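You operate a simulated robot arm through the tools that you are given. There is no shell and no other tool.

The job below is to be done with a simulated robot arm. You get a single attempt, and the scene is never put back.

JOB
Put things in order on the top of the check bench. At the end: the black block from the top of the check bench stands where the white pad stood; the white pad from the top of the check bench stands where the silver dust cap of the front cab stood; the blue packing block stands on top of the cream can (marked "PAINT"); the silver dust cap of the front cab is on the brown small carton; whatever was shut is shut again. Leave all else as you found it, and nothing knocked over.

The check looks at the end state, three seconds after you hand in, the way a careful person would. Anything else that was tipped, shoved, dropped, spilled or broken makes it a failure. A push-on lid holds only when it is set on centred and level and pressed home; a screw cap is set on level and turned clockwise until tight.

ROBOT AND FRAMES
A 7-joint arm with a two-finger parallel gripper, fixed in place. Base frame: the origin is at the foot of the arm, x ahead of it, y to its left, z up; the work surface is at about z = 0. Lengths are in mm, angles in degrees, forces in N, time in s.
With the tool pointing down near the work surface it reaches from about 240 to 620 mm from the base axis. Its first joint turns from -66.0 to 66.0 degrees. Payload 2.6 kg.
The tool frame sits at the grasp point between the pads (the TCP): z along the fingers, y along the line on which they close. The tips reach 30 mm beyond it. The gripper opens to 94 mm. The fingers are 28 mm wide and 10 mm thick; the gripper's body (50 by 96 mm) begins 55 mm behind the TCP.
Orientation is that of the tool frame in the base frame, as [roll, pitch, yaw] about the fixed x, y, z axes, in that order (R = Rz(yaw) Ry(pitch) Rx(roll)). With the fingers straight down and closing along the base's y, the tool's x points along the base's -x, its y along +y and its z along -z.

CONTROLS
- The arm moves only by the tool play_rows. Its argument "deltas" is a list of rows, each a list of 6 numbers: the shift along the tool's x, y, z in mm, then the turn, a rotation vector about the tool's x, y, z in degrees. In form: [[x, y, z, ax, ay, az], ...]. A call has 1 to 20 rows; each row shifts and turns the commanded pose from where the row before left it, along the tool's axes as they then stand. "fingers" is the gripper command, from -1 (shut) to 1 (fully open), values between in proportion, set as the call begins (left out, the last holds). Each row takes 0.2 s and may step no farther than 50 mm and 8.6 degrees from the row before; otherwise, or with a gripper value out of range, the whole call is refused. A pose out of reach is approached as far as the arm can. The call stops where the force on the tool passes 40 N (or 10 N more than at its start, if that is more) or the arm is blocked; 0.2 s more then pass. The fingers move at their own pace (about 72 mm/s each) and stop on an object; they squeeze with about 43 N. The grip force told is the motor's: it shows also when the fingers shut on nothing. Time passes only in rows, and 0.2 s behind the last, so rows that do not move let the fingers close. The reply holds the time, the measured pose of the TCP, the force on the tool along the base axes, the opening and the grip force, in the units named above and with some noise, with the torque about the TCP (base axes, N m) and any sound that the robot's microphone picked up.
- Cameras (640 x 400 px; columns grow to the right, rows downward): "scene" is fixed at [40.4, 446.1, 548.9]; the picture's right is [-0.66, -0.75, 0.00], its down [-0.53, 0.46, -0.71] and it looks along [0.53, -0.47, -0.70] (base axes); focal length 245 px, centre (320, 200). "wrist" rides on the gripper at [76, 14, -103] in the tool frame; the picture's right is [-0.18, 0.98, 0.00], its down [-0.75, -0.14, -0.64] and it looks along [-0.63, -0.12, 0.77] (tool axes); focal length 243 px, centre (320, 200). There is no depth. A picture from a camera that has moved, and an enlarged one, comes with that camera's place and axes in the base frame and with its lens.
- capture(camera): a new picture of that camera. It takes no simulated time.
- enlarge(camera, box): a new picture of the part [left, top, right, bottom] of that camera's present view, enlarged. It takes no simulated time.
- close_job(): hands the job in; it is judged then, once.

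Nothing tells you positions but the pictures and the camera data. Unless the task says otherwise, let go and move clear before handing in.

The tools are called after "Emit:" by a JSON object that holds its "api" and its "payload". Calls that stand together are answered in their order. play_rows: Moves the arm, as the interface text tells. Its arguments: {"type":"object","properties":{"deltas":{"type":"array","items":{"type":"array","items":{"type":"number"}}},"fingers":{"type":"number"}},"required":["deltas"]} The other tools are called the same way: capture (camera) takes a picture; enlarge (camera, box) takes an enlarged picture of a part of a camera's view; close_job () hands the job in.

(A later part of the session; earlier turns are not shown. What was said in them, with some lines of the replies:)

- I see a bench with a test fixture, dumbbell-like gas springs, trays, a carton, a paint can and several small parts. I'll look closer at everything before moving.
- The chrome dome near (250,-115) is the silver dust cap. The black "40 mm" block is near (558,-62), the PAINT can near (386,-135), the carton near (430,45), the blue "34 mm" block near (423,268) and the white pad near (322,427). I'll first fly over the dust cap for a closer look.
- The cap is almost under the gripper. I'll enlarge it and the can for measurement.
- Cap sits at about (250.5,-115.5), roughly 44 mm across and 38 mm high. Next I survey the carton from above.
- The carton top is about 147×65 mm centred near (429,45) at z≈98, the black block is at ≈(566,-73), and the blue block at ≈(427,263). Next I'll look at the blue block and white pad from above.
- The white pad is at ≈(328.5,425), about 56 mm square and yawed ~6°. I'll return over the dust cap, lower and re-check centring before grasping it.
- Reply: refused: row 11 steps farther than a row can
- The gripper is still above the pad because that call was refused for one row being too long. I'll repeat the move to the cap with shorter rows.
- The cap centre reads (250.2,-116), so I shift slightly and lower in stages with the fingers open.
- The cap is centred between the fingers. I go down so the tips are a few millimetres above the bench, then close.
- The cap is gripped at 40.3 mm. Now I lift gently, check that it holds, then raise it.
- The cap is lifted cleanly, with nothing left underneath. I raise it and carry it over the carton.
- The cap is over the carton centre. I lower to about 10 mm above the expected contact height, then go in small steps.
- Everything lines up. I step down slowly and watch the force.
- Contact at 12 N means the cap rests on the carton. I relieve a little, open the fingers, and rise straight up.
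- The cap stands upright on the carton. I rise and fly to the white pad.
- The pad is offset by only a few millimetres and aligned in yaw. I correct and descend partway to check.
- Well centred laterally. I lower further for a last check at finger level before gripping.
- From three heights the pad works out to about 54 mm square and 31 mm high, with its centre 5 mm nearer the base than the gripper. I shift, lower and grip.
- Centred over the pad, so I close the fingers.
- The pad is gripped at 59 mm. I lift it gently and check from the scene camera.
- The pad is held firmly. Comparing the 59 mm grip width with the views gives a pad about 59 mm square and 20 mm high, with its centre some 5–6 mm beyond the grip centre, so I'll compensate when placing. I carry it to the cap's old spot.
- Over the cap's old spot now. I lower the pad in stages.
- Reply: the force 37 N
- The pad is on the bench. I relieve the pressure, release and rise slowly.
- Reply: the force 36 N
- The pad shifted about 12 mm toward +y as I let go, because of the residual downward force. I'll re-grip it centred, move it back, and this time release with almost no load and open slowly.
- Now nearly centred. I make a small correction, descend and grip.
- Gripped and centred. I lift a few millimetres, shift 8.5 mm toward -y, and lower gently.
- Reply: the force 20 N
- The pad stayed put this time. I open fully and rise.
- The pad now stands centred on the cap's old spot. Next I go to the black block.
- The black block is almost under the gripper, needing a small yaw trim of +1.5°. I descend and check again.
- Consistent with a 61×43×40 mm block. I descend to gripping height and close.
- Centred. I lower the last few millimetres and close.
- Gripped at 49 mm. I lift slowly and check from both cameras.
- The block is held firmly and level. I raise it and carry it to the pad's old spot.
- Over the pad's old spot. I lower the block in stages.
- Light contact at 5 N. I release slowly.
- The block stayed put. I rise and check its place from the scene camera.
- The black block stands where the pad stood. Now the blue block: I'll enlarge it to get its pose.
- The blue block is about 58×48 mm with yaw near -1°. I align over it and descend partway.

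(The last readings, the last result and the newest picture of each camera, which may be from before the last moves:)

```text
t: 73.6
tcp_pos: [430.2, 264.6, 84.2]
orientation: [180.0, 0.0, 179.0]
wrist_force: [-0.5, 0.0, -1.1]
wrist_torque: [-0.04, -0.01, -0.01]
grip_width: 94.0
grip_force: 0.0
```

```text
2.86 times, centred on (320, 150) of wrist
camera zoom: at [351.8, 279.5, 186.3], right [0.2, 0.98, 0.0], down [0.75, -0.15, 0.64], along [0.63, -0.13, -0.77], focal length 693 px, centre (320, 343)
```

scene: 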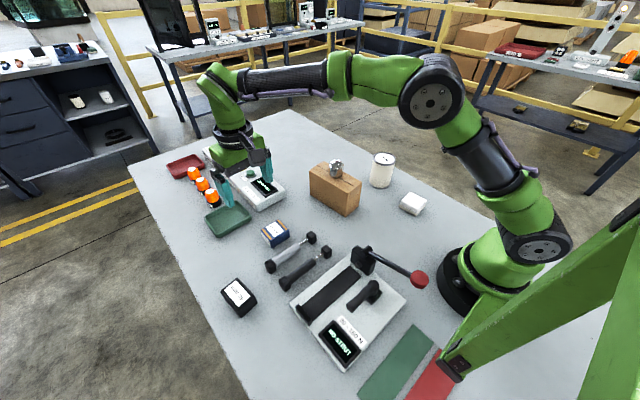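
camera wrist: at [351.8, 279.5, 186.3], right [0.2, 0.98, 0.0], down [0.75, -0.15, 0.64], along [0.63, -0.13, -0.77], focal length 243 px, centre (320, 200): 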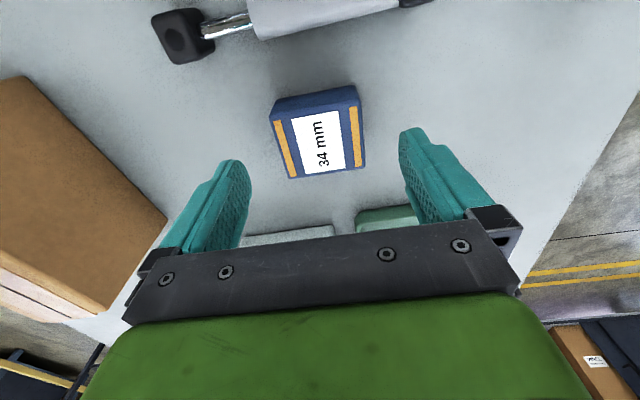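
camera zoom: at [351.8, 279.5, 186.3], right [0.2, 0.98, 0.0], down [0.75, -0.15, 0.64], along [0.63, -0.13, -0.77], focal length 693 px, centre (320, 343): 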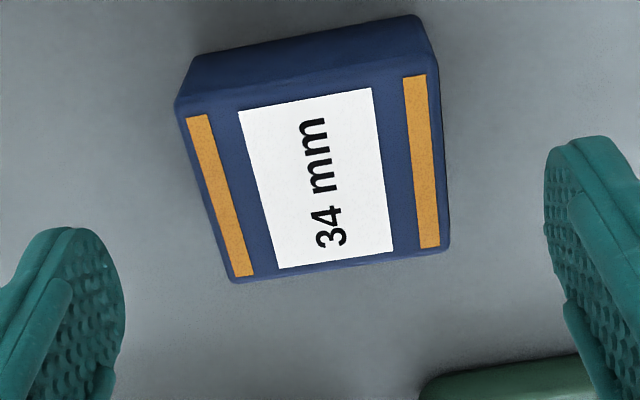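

Size consistent with 58×48×34 mm and aligned. I descend to gripping height and close.

Emit:
{"api": "play_rows", "payload": {"deltas": [[1, 0.5, 20, 0, 0, 0], [0, 0, 15, 0, 0, 0], [0, 0, 8, 0, 0, 0], [0, 0, 0, 0, 0, 0]]}}

Emit:
{"api": "enlarge", "payload": {"camera": "wrist", "box": [220, 100, 420, 240]}}

```text
t: 74.6
tcp_pos: [425.8, 266.0, 37.3]
orientation: [180.0, 0.0, 179.0]
wrist_force: [0.4, 0.1, 0.2]
wrist_torque: [0.0, -0.01, 0.0]
grip_width: 93.9
grip_force: 0.0
```

```text
2.86 times, centred on (320, 170) of wrist
camera zoom: at [348.4, 280.7, 140.7], right [0.2, 0.98, 0.0], down [0.75, -0.15, 0.64], along [0.63, -0.13, -0.77], focal length 693 px, centre (320, 286)
```

zoom: 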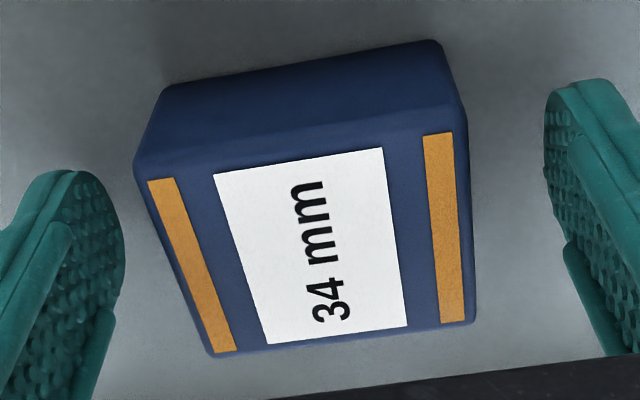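

Emit:
{"api": "play_rows", "payload": {"deltas": [[-1.5, -0.8, 0, 0, 0, 0], [0, 0, 3.3, 0, 0, 0], [0, 0, 0, 0, 0, 0]]}}

Emit:
{"api": "play_rows", "payload": {"deltas": [[0, 0, 0, 0, 0, 0], [0, 0, 0, 0, 0, 0], [0, 0, 0, 0, 0, 0], [0, 0, 0, 0, 0, 0]], "fingers": -1}}

Emit:
{"api": "enlarge", "payload": {"camera": "wrist", "box": [220, 100, 420, 240]}}

```text
t: 75.4
tcp_pos: [428.6, 264.7, 34.2]
orientation: [180.0, 0.0, 179.0]
wrist_force: [0.3, -0.2, -0.2]
wrist_torque: [-0.03, -0.02, -0.01]
grip_width: 94.2
grip_force: 0.0
```

```text
t: 76.4
tcp_pos: [427.3, 265.7, 34.6]
orientation: [-180.0, 0.0, 179.0]
wrist_force: [0.3, 0.1, -0.8]
wrist_torque: [0.08, -0.05, -0.05]
grip_width: 64.0
grip_force: 43.0
```

```text
2.86 times, centred on (320, 170) of wrist
camera zoom: at [350.4, 280.2, 137.3], right [0.2, 0.98, 0.0], down [0.75, -0.15, 0.64], along [0.63, -0.13, -0.77], focal length 693 px, centre (320, 286)
```

zoom: 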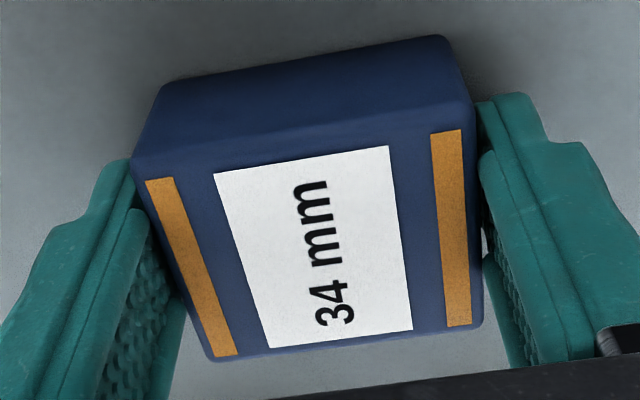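

Gripped. I lift and check that it holds before travelling.

Emit:
{"api": "play_rows", "payload": {"deltas": [[0, 0, -4, 0, 0, 0], [0, 0, -10, 0, 0, 0], [0, 0, -40, 0, 0, 0], [0, 0, -45, 0, 0, 0], [0, 0, -45, 0, 0, 0], [0, 0, -46, 0, 0, 0], [0, 0, 0, 0, 0, 0]]}}

Emit:
{"api": "capture", "payload": {"camera": "wrist"}}

Emit:
{"api": "enlarge", "payload": {"camera": "scene", "box": [220, 120, 320, 260]}}

```text
t: 78.0
tcp_pos: [426.8, 262.9, 224.1]
orientation: [180.0, -0.1, 179.0]
wrist_force: [-0.6, 0.4, -1.1]
wrist_torque: [-0.03, 0.0, -0.03]
grip_width: 63.9
grip_force: 43.3
```

```text
taken
camera wrist: at [350.2, 279.0, 326.3], right [0.2, 0.98, 0.0], down [0.75, -0.15, 0.64], along [0.63, -0.13, -0.77], focal length 243 px, centre (320, 200)
```

wrist: 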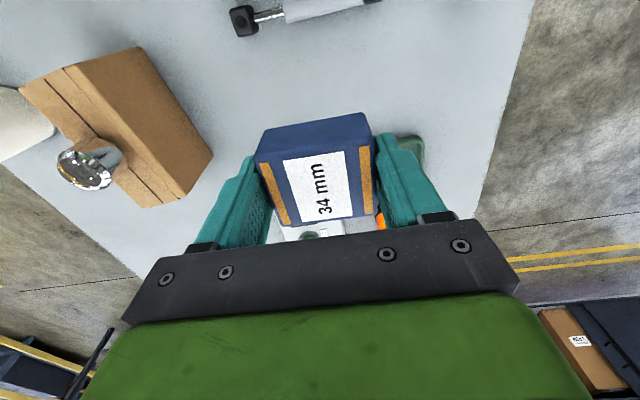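

```text
2.86 times, centred on (270, 190) of scene
camera zoom: at [40.4, 446.1, 548.9], right [-0.66, -0.75, 0.0], down [-0.53, 0.46, -0.71], along [0.53, -0.47, -0.7], focal length 699 px, centre (463, 229)
```

zoom: 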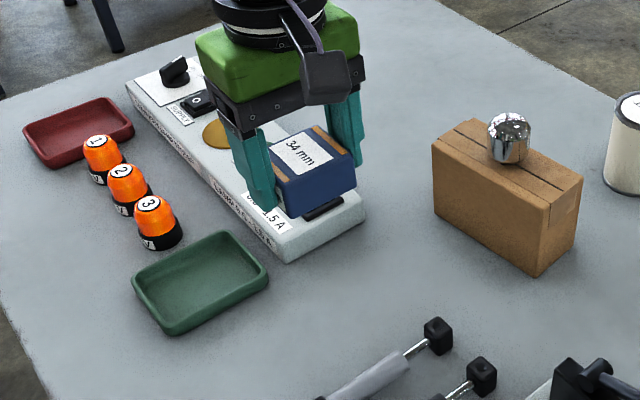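

It is held level. I carry it along toward the can, stopping slightly beyond it so the camera can see the can top.

Emit:
{"api": "play_rows", "payload": {"deltas": [[-0.35, -40.2, 0, 0, 0, 0], [-0.35, -40.2, 0, 0, 0, 0], [-0.35, -40.2, 0, 0, 0, 0], [-0.35, -40.2, 0, 0, 0, 0], [-0.35, -40.2, 0, 0, 0, 0], [-0.35, -40.2, 0, 0, 0, 0], [-0.35, -40.2, 0, 0, 0, 0], [-0.35, -40.2, 0, 0, 0, 0], [-0.35, -40.2, 0, 0, 0, 0], [-0.35, -40.2, 0, 0, 0, 0], [0, 0, 0, 0, 0, 0], [0, 0, 0, 0, 0, 0]]}}

Emit:
{"api": "capture", "payload": {"camera": "wrist"}}

Emit:
{"api": "enlarge", "payload": {"camera": "wrist", "box": [250, 0, 390, 130]}}

```text
t: 80.6
tcp_pos: [427.0, -137.5, 225.7]
orientation: [180.0, 0.0, 179.1]
wrist_force: [1.2, 0.2, -0.6]
wrist_torque: [-0.01, 0.02, 0.01]
grip_width: 63.6
grip_force: 43.4
```

```text
taken
camera wrist: at [349.4, -122.5, 327.5], right [0.2, 0.98, 0.0], down [0.75, -0.15, 0.64], along [0.63, -0.13, -0.77], focal length 243 px, centre (320, 200)
```

wrist: 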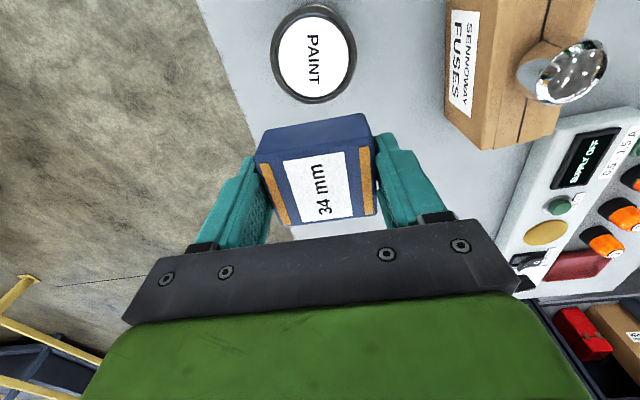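

```text
3.08 times, centred on (320, 65) of wrist
camera zoom: at [349.4, -122.5, 327.5], right [0.2, 0.98, 0.0], down [0.75, -0.15, 0.64], along [0.63, -0.13, -0.77], focal length 746 px, centre (320, 615)
```

zoom: 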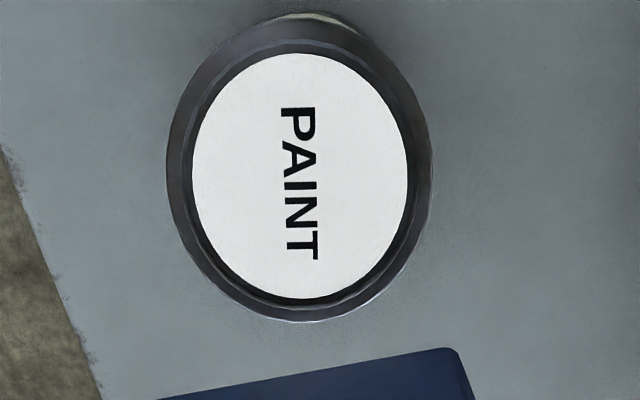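

The can centre is 36.7 mm toward the base from the block's centre and 0.8 mm in y. I move over it and lower to about 10 mm above.

Emit:
{"api": "play_rows", "payload": {"deltas": [[18.4, 0.4, 0, 0, 0, 0], [18.3, 0.4, 0, 0, 0, 0], [0, 0, 0, 0, 0, 0], [0, 0, 35, 0, 0, 0], [0, 0, 30, 0, 0, 0], [0, 0, 15, 0, 0, 0], [0, 0, 0, 0, 0, 0]]}}

Emit:
{"api": "capture", "payload": {"camera": "wrist"}}

Emit:
{"api": "enlarge", "payload": {"camera": "scene", "box": [340, 110, 440, 210]}}

```text
t: 82.2
tcp_pos: [388.4, -134.1, 144.9]
orientation: [-180.0, 0.0, 179.1]
wrist_force: [-0.5, -0.1, -0.9]
wrist_torque: [0.02, -0.02, 0.01]
grip_width: 63.8
grip_force: 43.1
```

```text
taken
camera wrist: at [311.1, -119.5, 247.5], right [0.2, 0.98, 0.0], down [0.75, -0.15, 0.64], along [0.63, -0.13, -0.77], focal length 243 px, centre (320, 200)
```

wrist: 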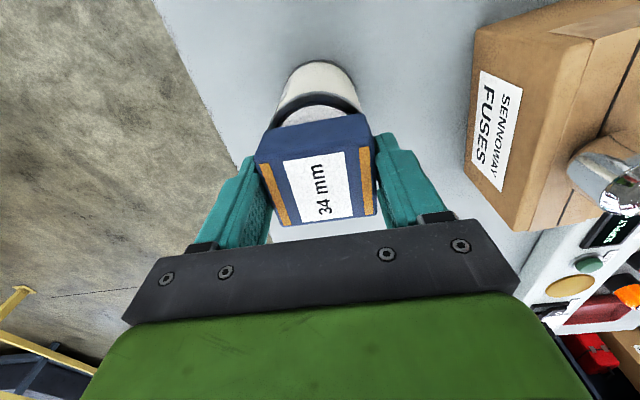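

```text
4.00 times, centred on (390, 160) of scene
camera zoom: at [40.4, 446.1, 548.9], right [-0.66, -0.75, 0.0], down [-0.53, 0.46, -0.71], along [0.53, -0.47, -0.7], focal length 979 px, centre (40, 360)
```

zoom: 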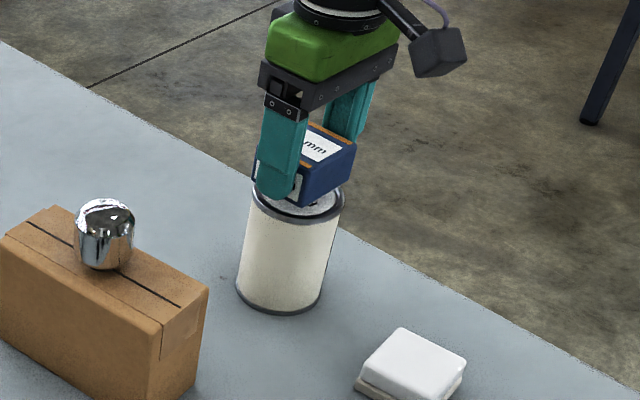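

Alignment looks good. I step down toward the can lid while watching the force.

Emit:
{"api": "play_rows", "payload": {"deltas": [[0, 0, 4, 0, 0, 0], [0, 0, 3, 0, 0, 0], [0, 0, 2, 0, 0, 0], [0, 0, 0, 0, 0, 0]]}}

Emit:
{"api": "play_rows", "payload": {"deltas": [[0, 0, 1.5, 0, 0, 0], [0, 0, 0, 0, 0, 0]]}}

Emit:
{"api": "play_rows", "payload": {"deltas": [[0, 0, 1, 0, 0, 0], [0, 0, 0, 0, 0, 0]]}}

Emit:
{"api": "enlarge", "payload": {"camera": "scene", "box": [360, 130, 420, 200]}}

```text
t: 83.2
tcp_pos: [385.9, -135.1, 135.9]
orientation: [179.9, 0.0, 179.1]
wrist_force: [0.7, -0.3, -0.8]
wrist_torque: [0.0, -0.01, -0.02]
grip_width: 63.7
grip_force: 43.5
```

```text
t: 83.8
tcp_pos: [387.8, -134.3, 134.9]
orientation: [179.9, 0.1, 179.0]
wrist_force: [-1.9, 0.9, 7.1]
wrist_torque: [0.04, 0.12, 0.03]
grip_width: 63.6
grip_force: 43.3
```

```text
t: 84.4
tcp_pos: [388.6, -135.4, 134.9]
orientation: [-180.0, 0.2, 178.9]
wrist_force: [-9.7, 4.4, 32.6]
wrist_torque: [0.11, 0.47, -0.11]
grip_width: 63.7
grip_force: 43.1
```

```text
5.71 times, centred on (390, 165) of scene
camera zoom: at [40.3, 446.2, 548.9], right [-0.66, -0.75, 0.0], down [-0.53, 0.46, -0.71], along [0.53, -0.47, -0.7], focal length 1398 px, centre (-80, 400)
```

zoom: 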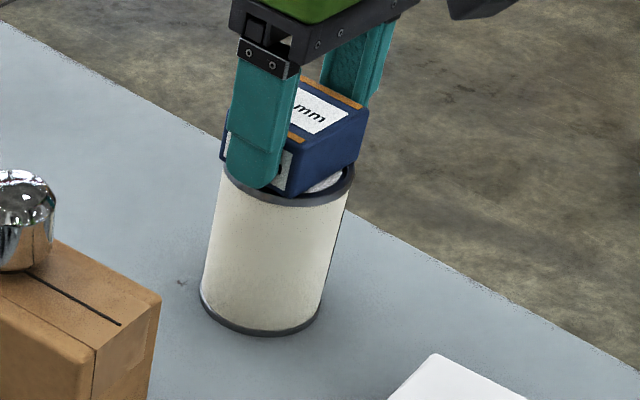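

Contact with the can at about 99.5 mm height. I back off to a light load before releasing.

Emit:
{"api": "play_rows", "payload": {"deltas": [[0, 0, -0.8, 0, 0, 0], [0, 0, 0, 0, 0, 0]]}}

Emit:
{"api": "play_rows", "payload": {"deltas": [[0, 0, -0.4, 0, 0, 0], [0, 0, 0, 0, 0, 0]]}}

```text
t: 85.0
tcp_pos: [387.7, -134.5, 135.4]
orientation: [179.9, 0.2, 179.1]
wrist_force: [-2.2, 5.4, 24.3]
wrist_torque: [0.11, -0.06, -0.01]
grip_width: 63.7
grip_force: 42.8
```

```text
t: 85.6
tcp_pos: [387.2, -135.2, 134.7]
orientation: [-179.9, 0.0, 179.1]
wrist_force: [6.6, 1.9, 14.5]
wrist_torque: [0.02, -0.53, 0.07]
grip_width: 63.7
grip_force: 43.0
```

Emit:
{"api": "play_rows", "payload": {"deltas": [[0, 0, -0.3, 0, 0, 0], [0, 0, 0, 0, 0, 0]]}}

Emit:
{"api": "play_rows", "payload": {"deltas": [[0, 0, -0.2, 0, 0, 0], [0, 0, 0, 0, 0, 0]]}}

```text
t: 86.2
tcp_pos: [387.4, -135.3, 134.4]
orientation: [-180.0, -0.1, 179.1]
wrist_force: [2.8, 2.4, 8.1]
wrist_torque: [-0.09, -0.3, 0.07]
grip_width: 63.9
grip_force: 42.7
```

```text
t: 86.8
tcp_pos: [386.8, -135.6, 134.9]
orientation: [180.0, -0.1, 178.8]
wrist_force: [-5.2, 1.7, 15.3]
wrist_torque: [-0.01, 0.01, -0.02]
grip_width: 63.6
grip_force: 42.9
```

Emit:
{"api": "play_rows", "payload": {"deltas": [[0, 0, 0, 0, 0, 0], [0, 0, 0, 0, 0, 0], [0, 0, 0, 0, 0, 0]]}}

Emit:
{"api": "play_rows", "payload": {"deltas": [[0, 0, -0.3, 0, 0, 0], [0, 0, 0, 0, 0, 0], [0, 0, 0, 0, 0, 0]]}}

Emit:
{"api": "enlarge", "payload": {"camera": "scene", "box": [360, 130, 420, 200]}}

```text
t: 87.6
tcp_pos: [387.7, -135.6, 133.7]
orientation: [-180.0, 0.1, 178.9]
wrist_force: [-5.4, 0.2, 11.7]
wrist_torque: [-0.09, 0.05, -0.05]
grip_width: 64.0
grip_force: 43.0
```

```text
t: 88.4
tcp_pos: [386.4, -135.6, 135.4]
orientation: [180.0, -0.1, 179.0]
wrist_force: [0.0, -0.5, 1.8]
wrist_torque: [-0.06, -0.05, 0.03]
grip_width: 63.7
grip_force: 42.8
```

```text
5.71 times, centred on (390, 165) of scene
camera zoom: at [40.4, 446.1, 548.9], right [-0.66, -0.75, 0.0], down [-0.53, 0.46, -0.71], along [0.53, -0.47, -0.7], focal length 1398 px, centre (-80, 400)
```

zoom: 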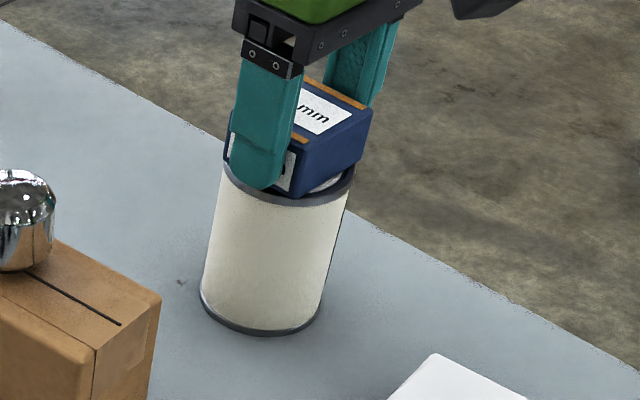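

Almost unloaded while still touching. I release slowly.

Emit:
{"api": "play_rows", "payload": {"deltas": [[0, 0, 0, 0, 0, 0], [0, 0, 0, 0, 0, 0]], "fingers": 0.38}}

Emit:
{"api": "play_rows", "payload": {"deltas": [[0, 0, 0, 0, 0, 0], [0, 0, 0, 0, 0, 0]], "fingers": 0.45}}

Emit:
{"api": "capture", "payload": {"camera": "wrist"}}

Emit:
{"api": "enlarge", "payload": {"camera": "scene", "box": [360, 130, 420, 200]}}

```text
t: 89.0
tcp_pos: [387.5, -134.5, 133.9]
orientation: [-180.0, 0.0, 179.0]
wrist_force: [-0.7, 0.3, 0.7]
wrist_torque: [-0.02, -0.01, 0.0]
grip_width: 64.9
grip_force: 0.2
```

```text
t: 89.6
tcp_pos: [387.2, -134.6, 134.9]
orientation: [180.0, -0.1, 179.0]
wrist_force: [-0.5, -0.1, 0.4]
wrist_torque: [0.03, -0.02, -0.03]
grip_width: 68.4
grip_force: 0.0
```

```text
taken
camera wrist: at [309.1, -120.5, 237.3], right [0.2, 0.98, 0.0], down [0.75, -0.15, 0.64], along [0.63, -0.13, -0.77], focal length 243 px, centre (320, 200)
```

wrist: 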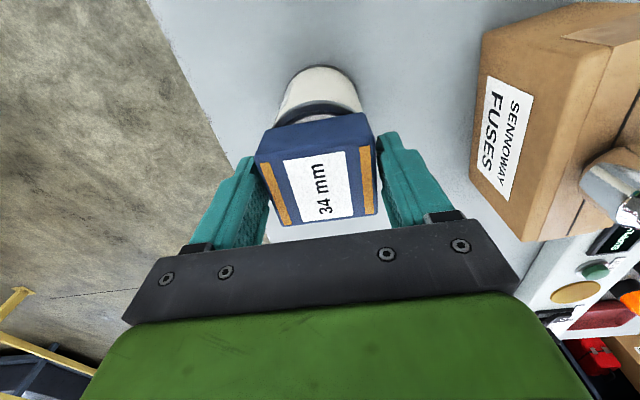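

```text
5.71 times, centred on (390, 165) of scene
camera zoom: at [40.4, 446.1, 548.9], right [-0.66, -0.75, 0.0], down [-0.53, 0.46, -0.71], along [0.53, -0.47, -0.7], focal length 1398 px, centre (-80, 400)
```

zoom: 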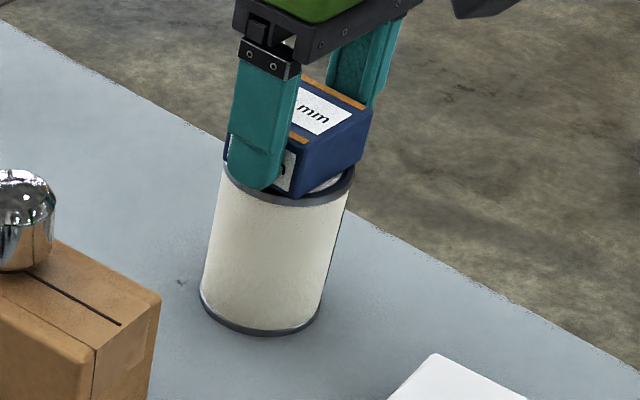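

The block stands on the can. I open fully and rise straight up.

Emit:
{"api": "play_rows", "payload": {"deltas": [[0, 0, 0, 0, 0, 0], [0, 0, 0, 0, 0, 0]], "fingers": 0.65}}

Emit:
{"api": "play_rows", "payload": {"deltas": [[0, 0, 0, 0, 0, 0], [0, 0, 0, 0, 0, 0], [0, 0, -10, 0, 0, 0], [0, 0, -20, 0, 0, 0], [0, 0, -40, 0, 0, 0], [0, 0, -40, 0, 0, 0], [0, 0, 0, 0, 0, 0]], "fingers": 1}}

Emit:
{"api": "capture", "payload": {"camera": "wrist"}}

Emit:
{"api": "enlarge", "payload": {"camera": "scene", "box": [350, 120, 430, 200]}}

```text
t: 90.2
tcp_pos: [387.1, -134.5, 134.8]
orientation: [179.9, 0.0, 179.0]
wrist_force: [0.2, -0.5, 0.2]
wrist_torque: [-0.02, 0.01, -0.02]
grip_width: 77.6
grip_force: 0.1
```

```text
t: 91.8
tcp_pos: [386.0, -133.6, 246.0]
orientation: [-180.0, 0.0, 179.0]
wrist_force: [0.0, 1.1, -0.5]
wrist_torque: [-0.03, 0.02, 0.03]
grip_width: 94.1
grip_force: 0.1
```

```text
taken
camera wrist: at [309.6, -118.4, 347.5], right [0.2, 0.98, 0.0], down [0.75, -0.15, 0.64], along [0.63, -0.13, -0.77], focal length 243 px, centre (320, 200)
```

wrist: 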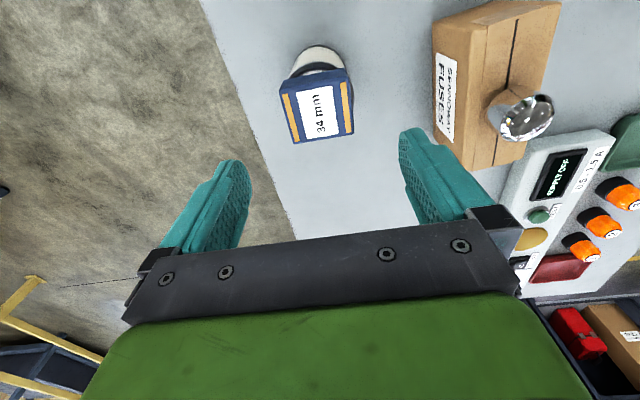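

```text
5.00 times, centred on (390, 160) of scene
camera zoom: at [40.4, 446.1, 548.9], right [-0.66, -0.75, 0.0], down [-0.53, 0.46, -0.71], along [0.53, -0.47, -0.7], focal length 1223 px, centre (-30, 400)
```

zoom: 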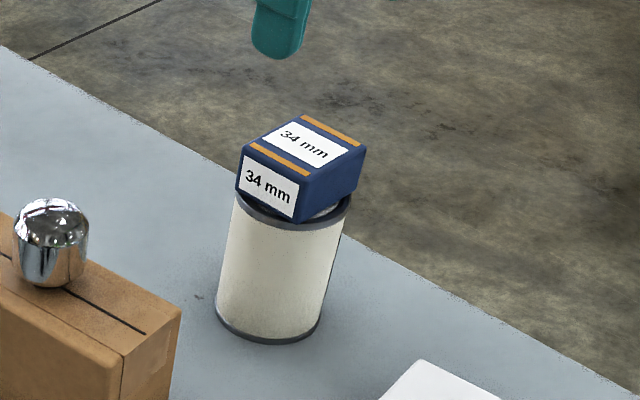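

The blue block stands level on the can. I move the arm back clear and inspect everything.

Emit:
{"api": "play_rows", "payload": {"deltas": [[0, 0, -30, 0, 0, 0], [12.5, 26, -17, 0, 0, 0], [12.5, 26, -17, 0, 0, 0], [12.5, 26, -17, 0, 0, 0], [12.5, 26, -17, 0, 0, -1], [0, 0, 0, 0, 0, 0], [0, 0, 0, 0, 0, 0]]}}

Emit:
{"api": "capture", "payload": {"camera": "scene"}}

Emit:
{"api": "enlarge", "payload": {"camera": "scene", "box": [290, 130, 450, 230]}}

Emit:
{"api": "enlarge", "payload": {"camera": "scene", "box": [200, 210, 360, 330]}}

Emit:
{"api": "capture", "payload": {"camera": "wrist"}}

```text
t: 93.4
tcp_pos: [337.0, -28.6, 342.2]
orientation: [-179.9, -0.1, -180.0]
wrist_force: [0.5, 0.4, 0.2]
wrist_torque: [-0.01, 0.0, -0.01]
grip_width: 94.1
grip_force: 0.1
```

```text
taken
```

scene: 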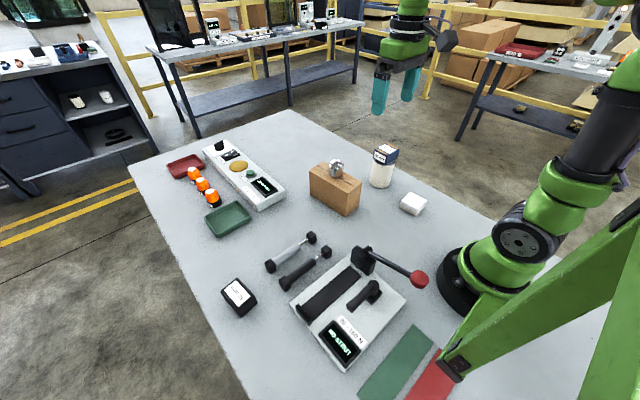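

```text
4.00 times, centred on (370, 180) of scene
camera zoom: at [40.4, 446.1, 548.9], right [-0.66, -0.75, 0.0], down [-0.53, 0.46, -0.71], along [0.53, -0.47, -0.7], focal length 979 px, centre (120, 280)
```

zoom: 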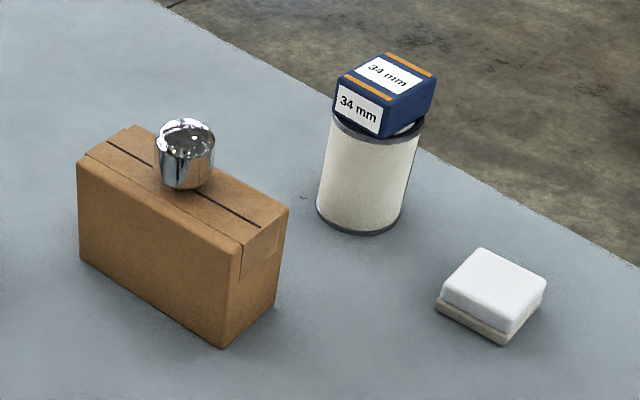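

```text
3.33 times, centred on (280, 270) of scene
camera zoom: at [40.4, 446.1, 548.9], right [-0.66, -0.75, 0.0], down [-0.53, 0.46, -0.71], along [0.53, -0.47, -0.7], focal length 816 px, centre (453, -33)
```

zoom: 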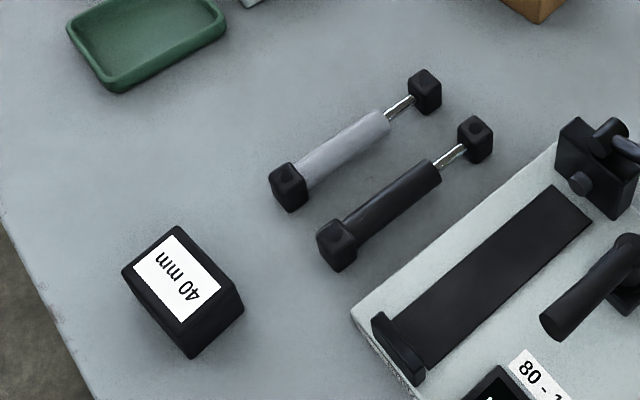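

```text
taken
camera wrist: at [258.8, -15.6, 444.7], right [0.18, 0.98, 0.0], down [0.75, -0.14, 0.64], along [0.63, -0.12, -0.77], focal length 243 px, centre (320, 200)
```

wrist: 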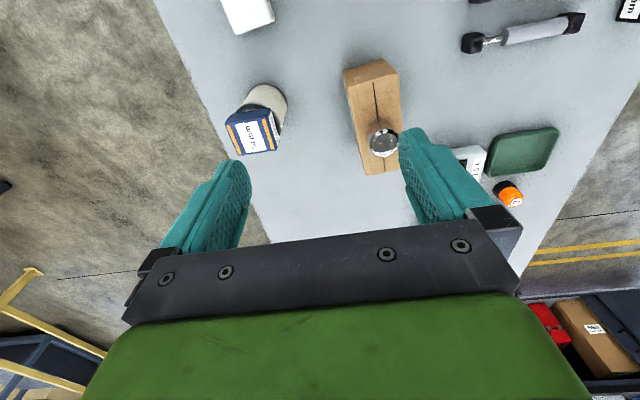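

The end state looks right:
- The black block stands where the white pad was.
- The white pad stands where the dust cap was.
- The blue block is level on the PAINT can.
- The dust cap sits upright on the carton.

Everything else looks unmoved and the arm is clear, so I hand the job in.

Emit:
{"api": "close_job", "payload": {}}

```text
The job is handed in.
```

The job is handed in. In the last pictures all four pieces were upright where the job wants them, and everything else looked unmoved. I measured these positions from the camera pictures only, so the offsets below are estimates.

| Piece | Where it stands now | Offset |
|---|---|---|
| Black block | Where the white pad stood | about 3–4 mm |
| White pad | Where the silver dust cap stood | about 4–5 mm |
| Blue packing block | On top of the cream "PAINT" can, level | about 5 mm to one side of centre |
| Silver dust cap | On the brown small carton, near the middle | not measured |

- **White pad:** it slipped about 10 mm when I first let go. I gripped it again and set it back, which is where its offset comes from.
- **Blue block:** one corner reaches slightly past the can's rim, but it rests steadily.
- **Shut things:** I opened nothing, so there was nothing to shut again.

The gripper is empty and clear of the bench.
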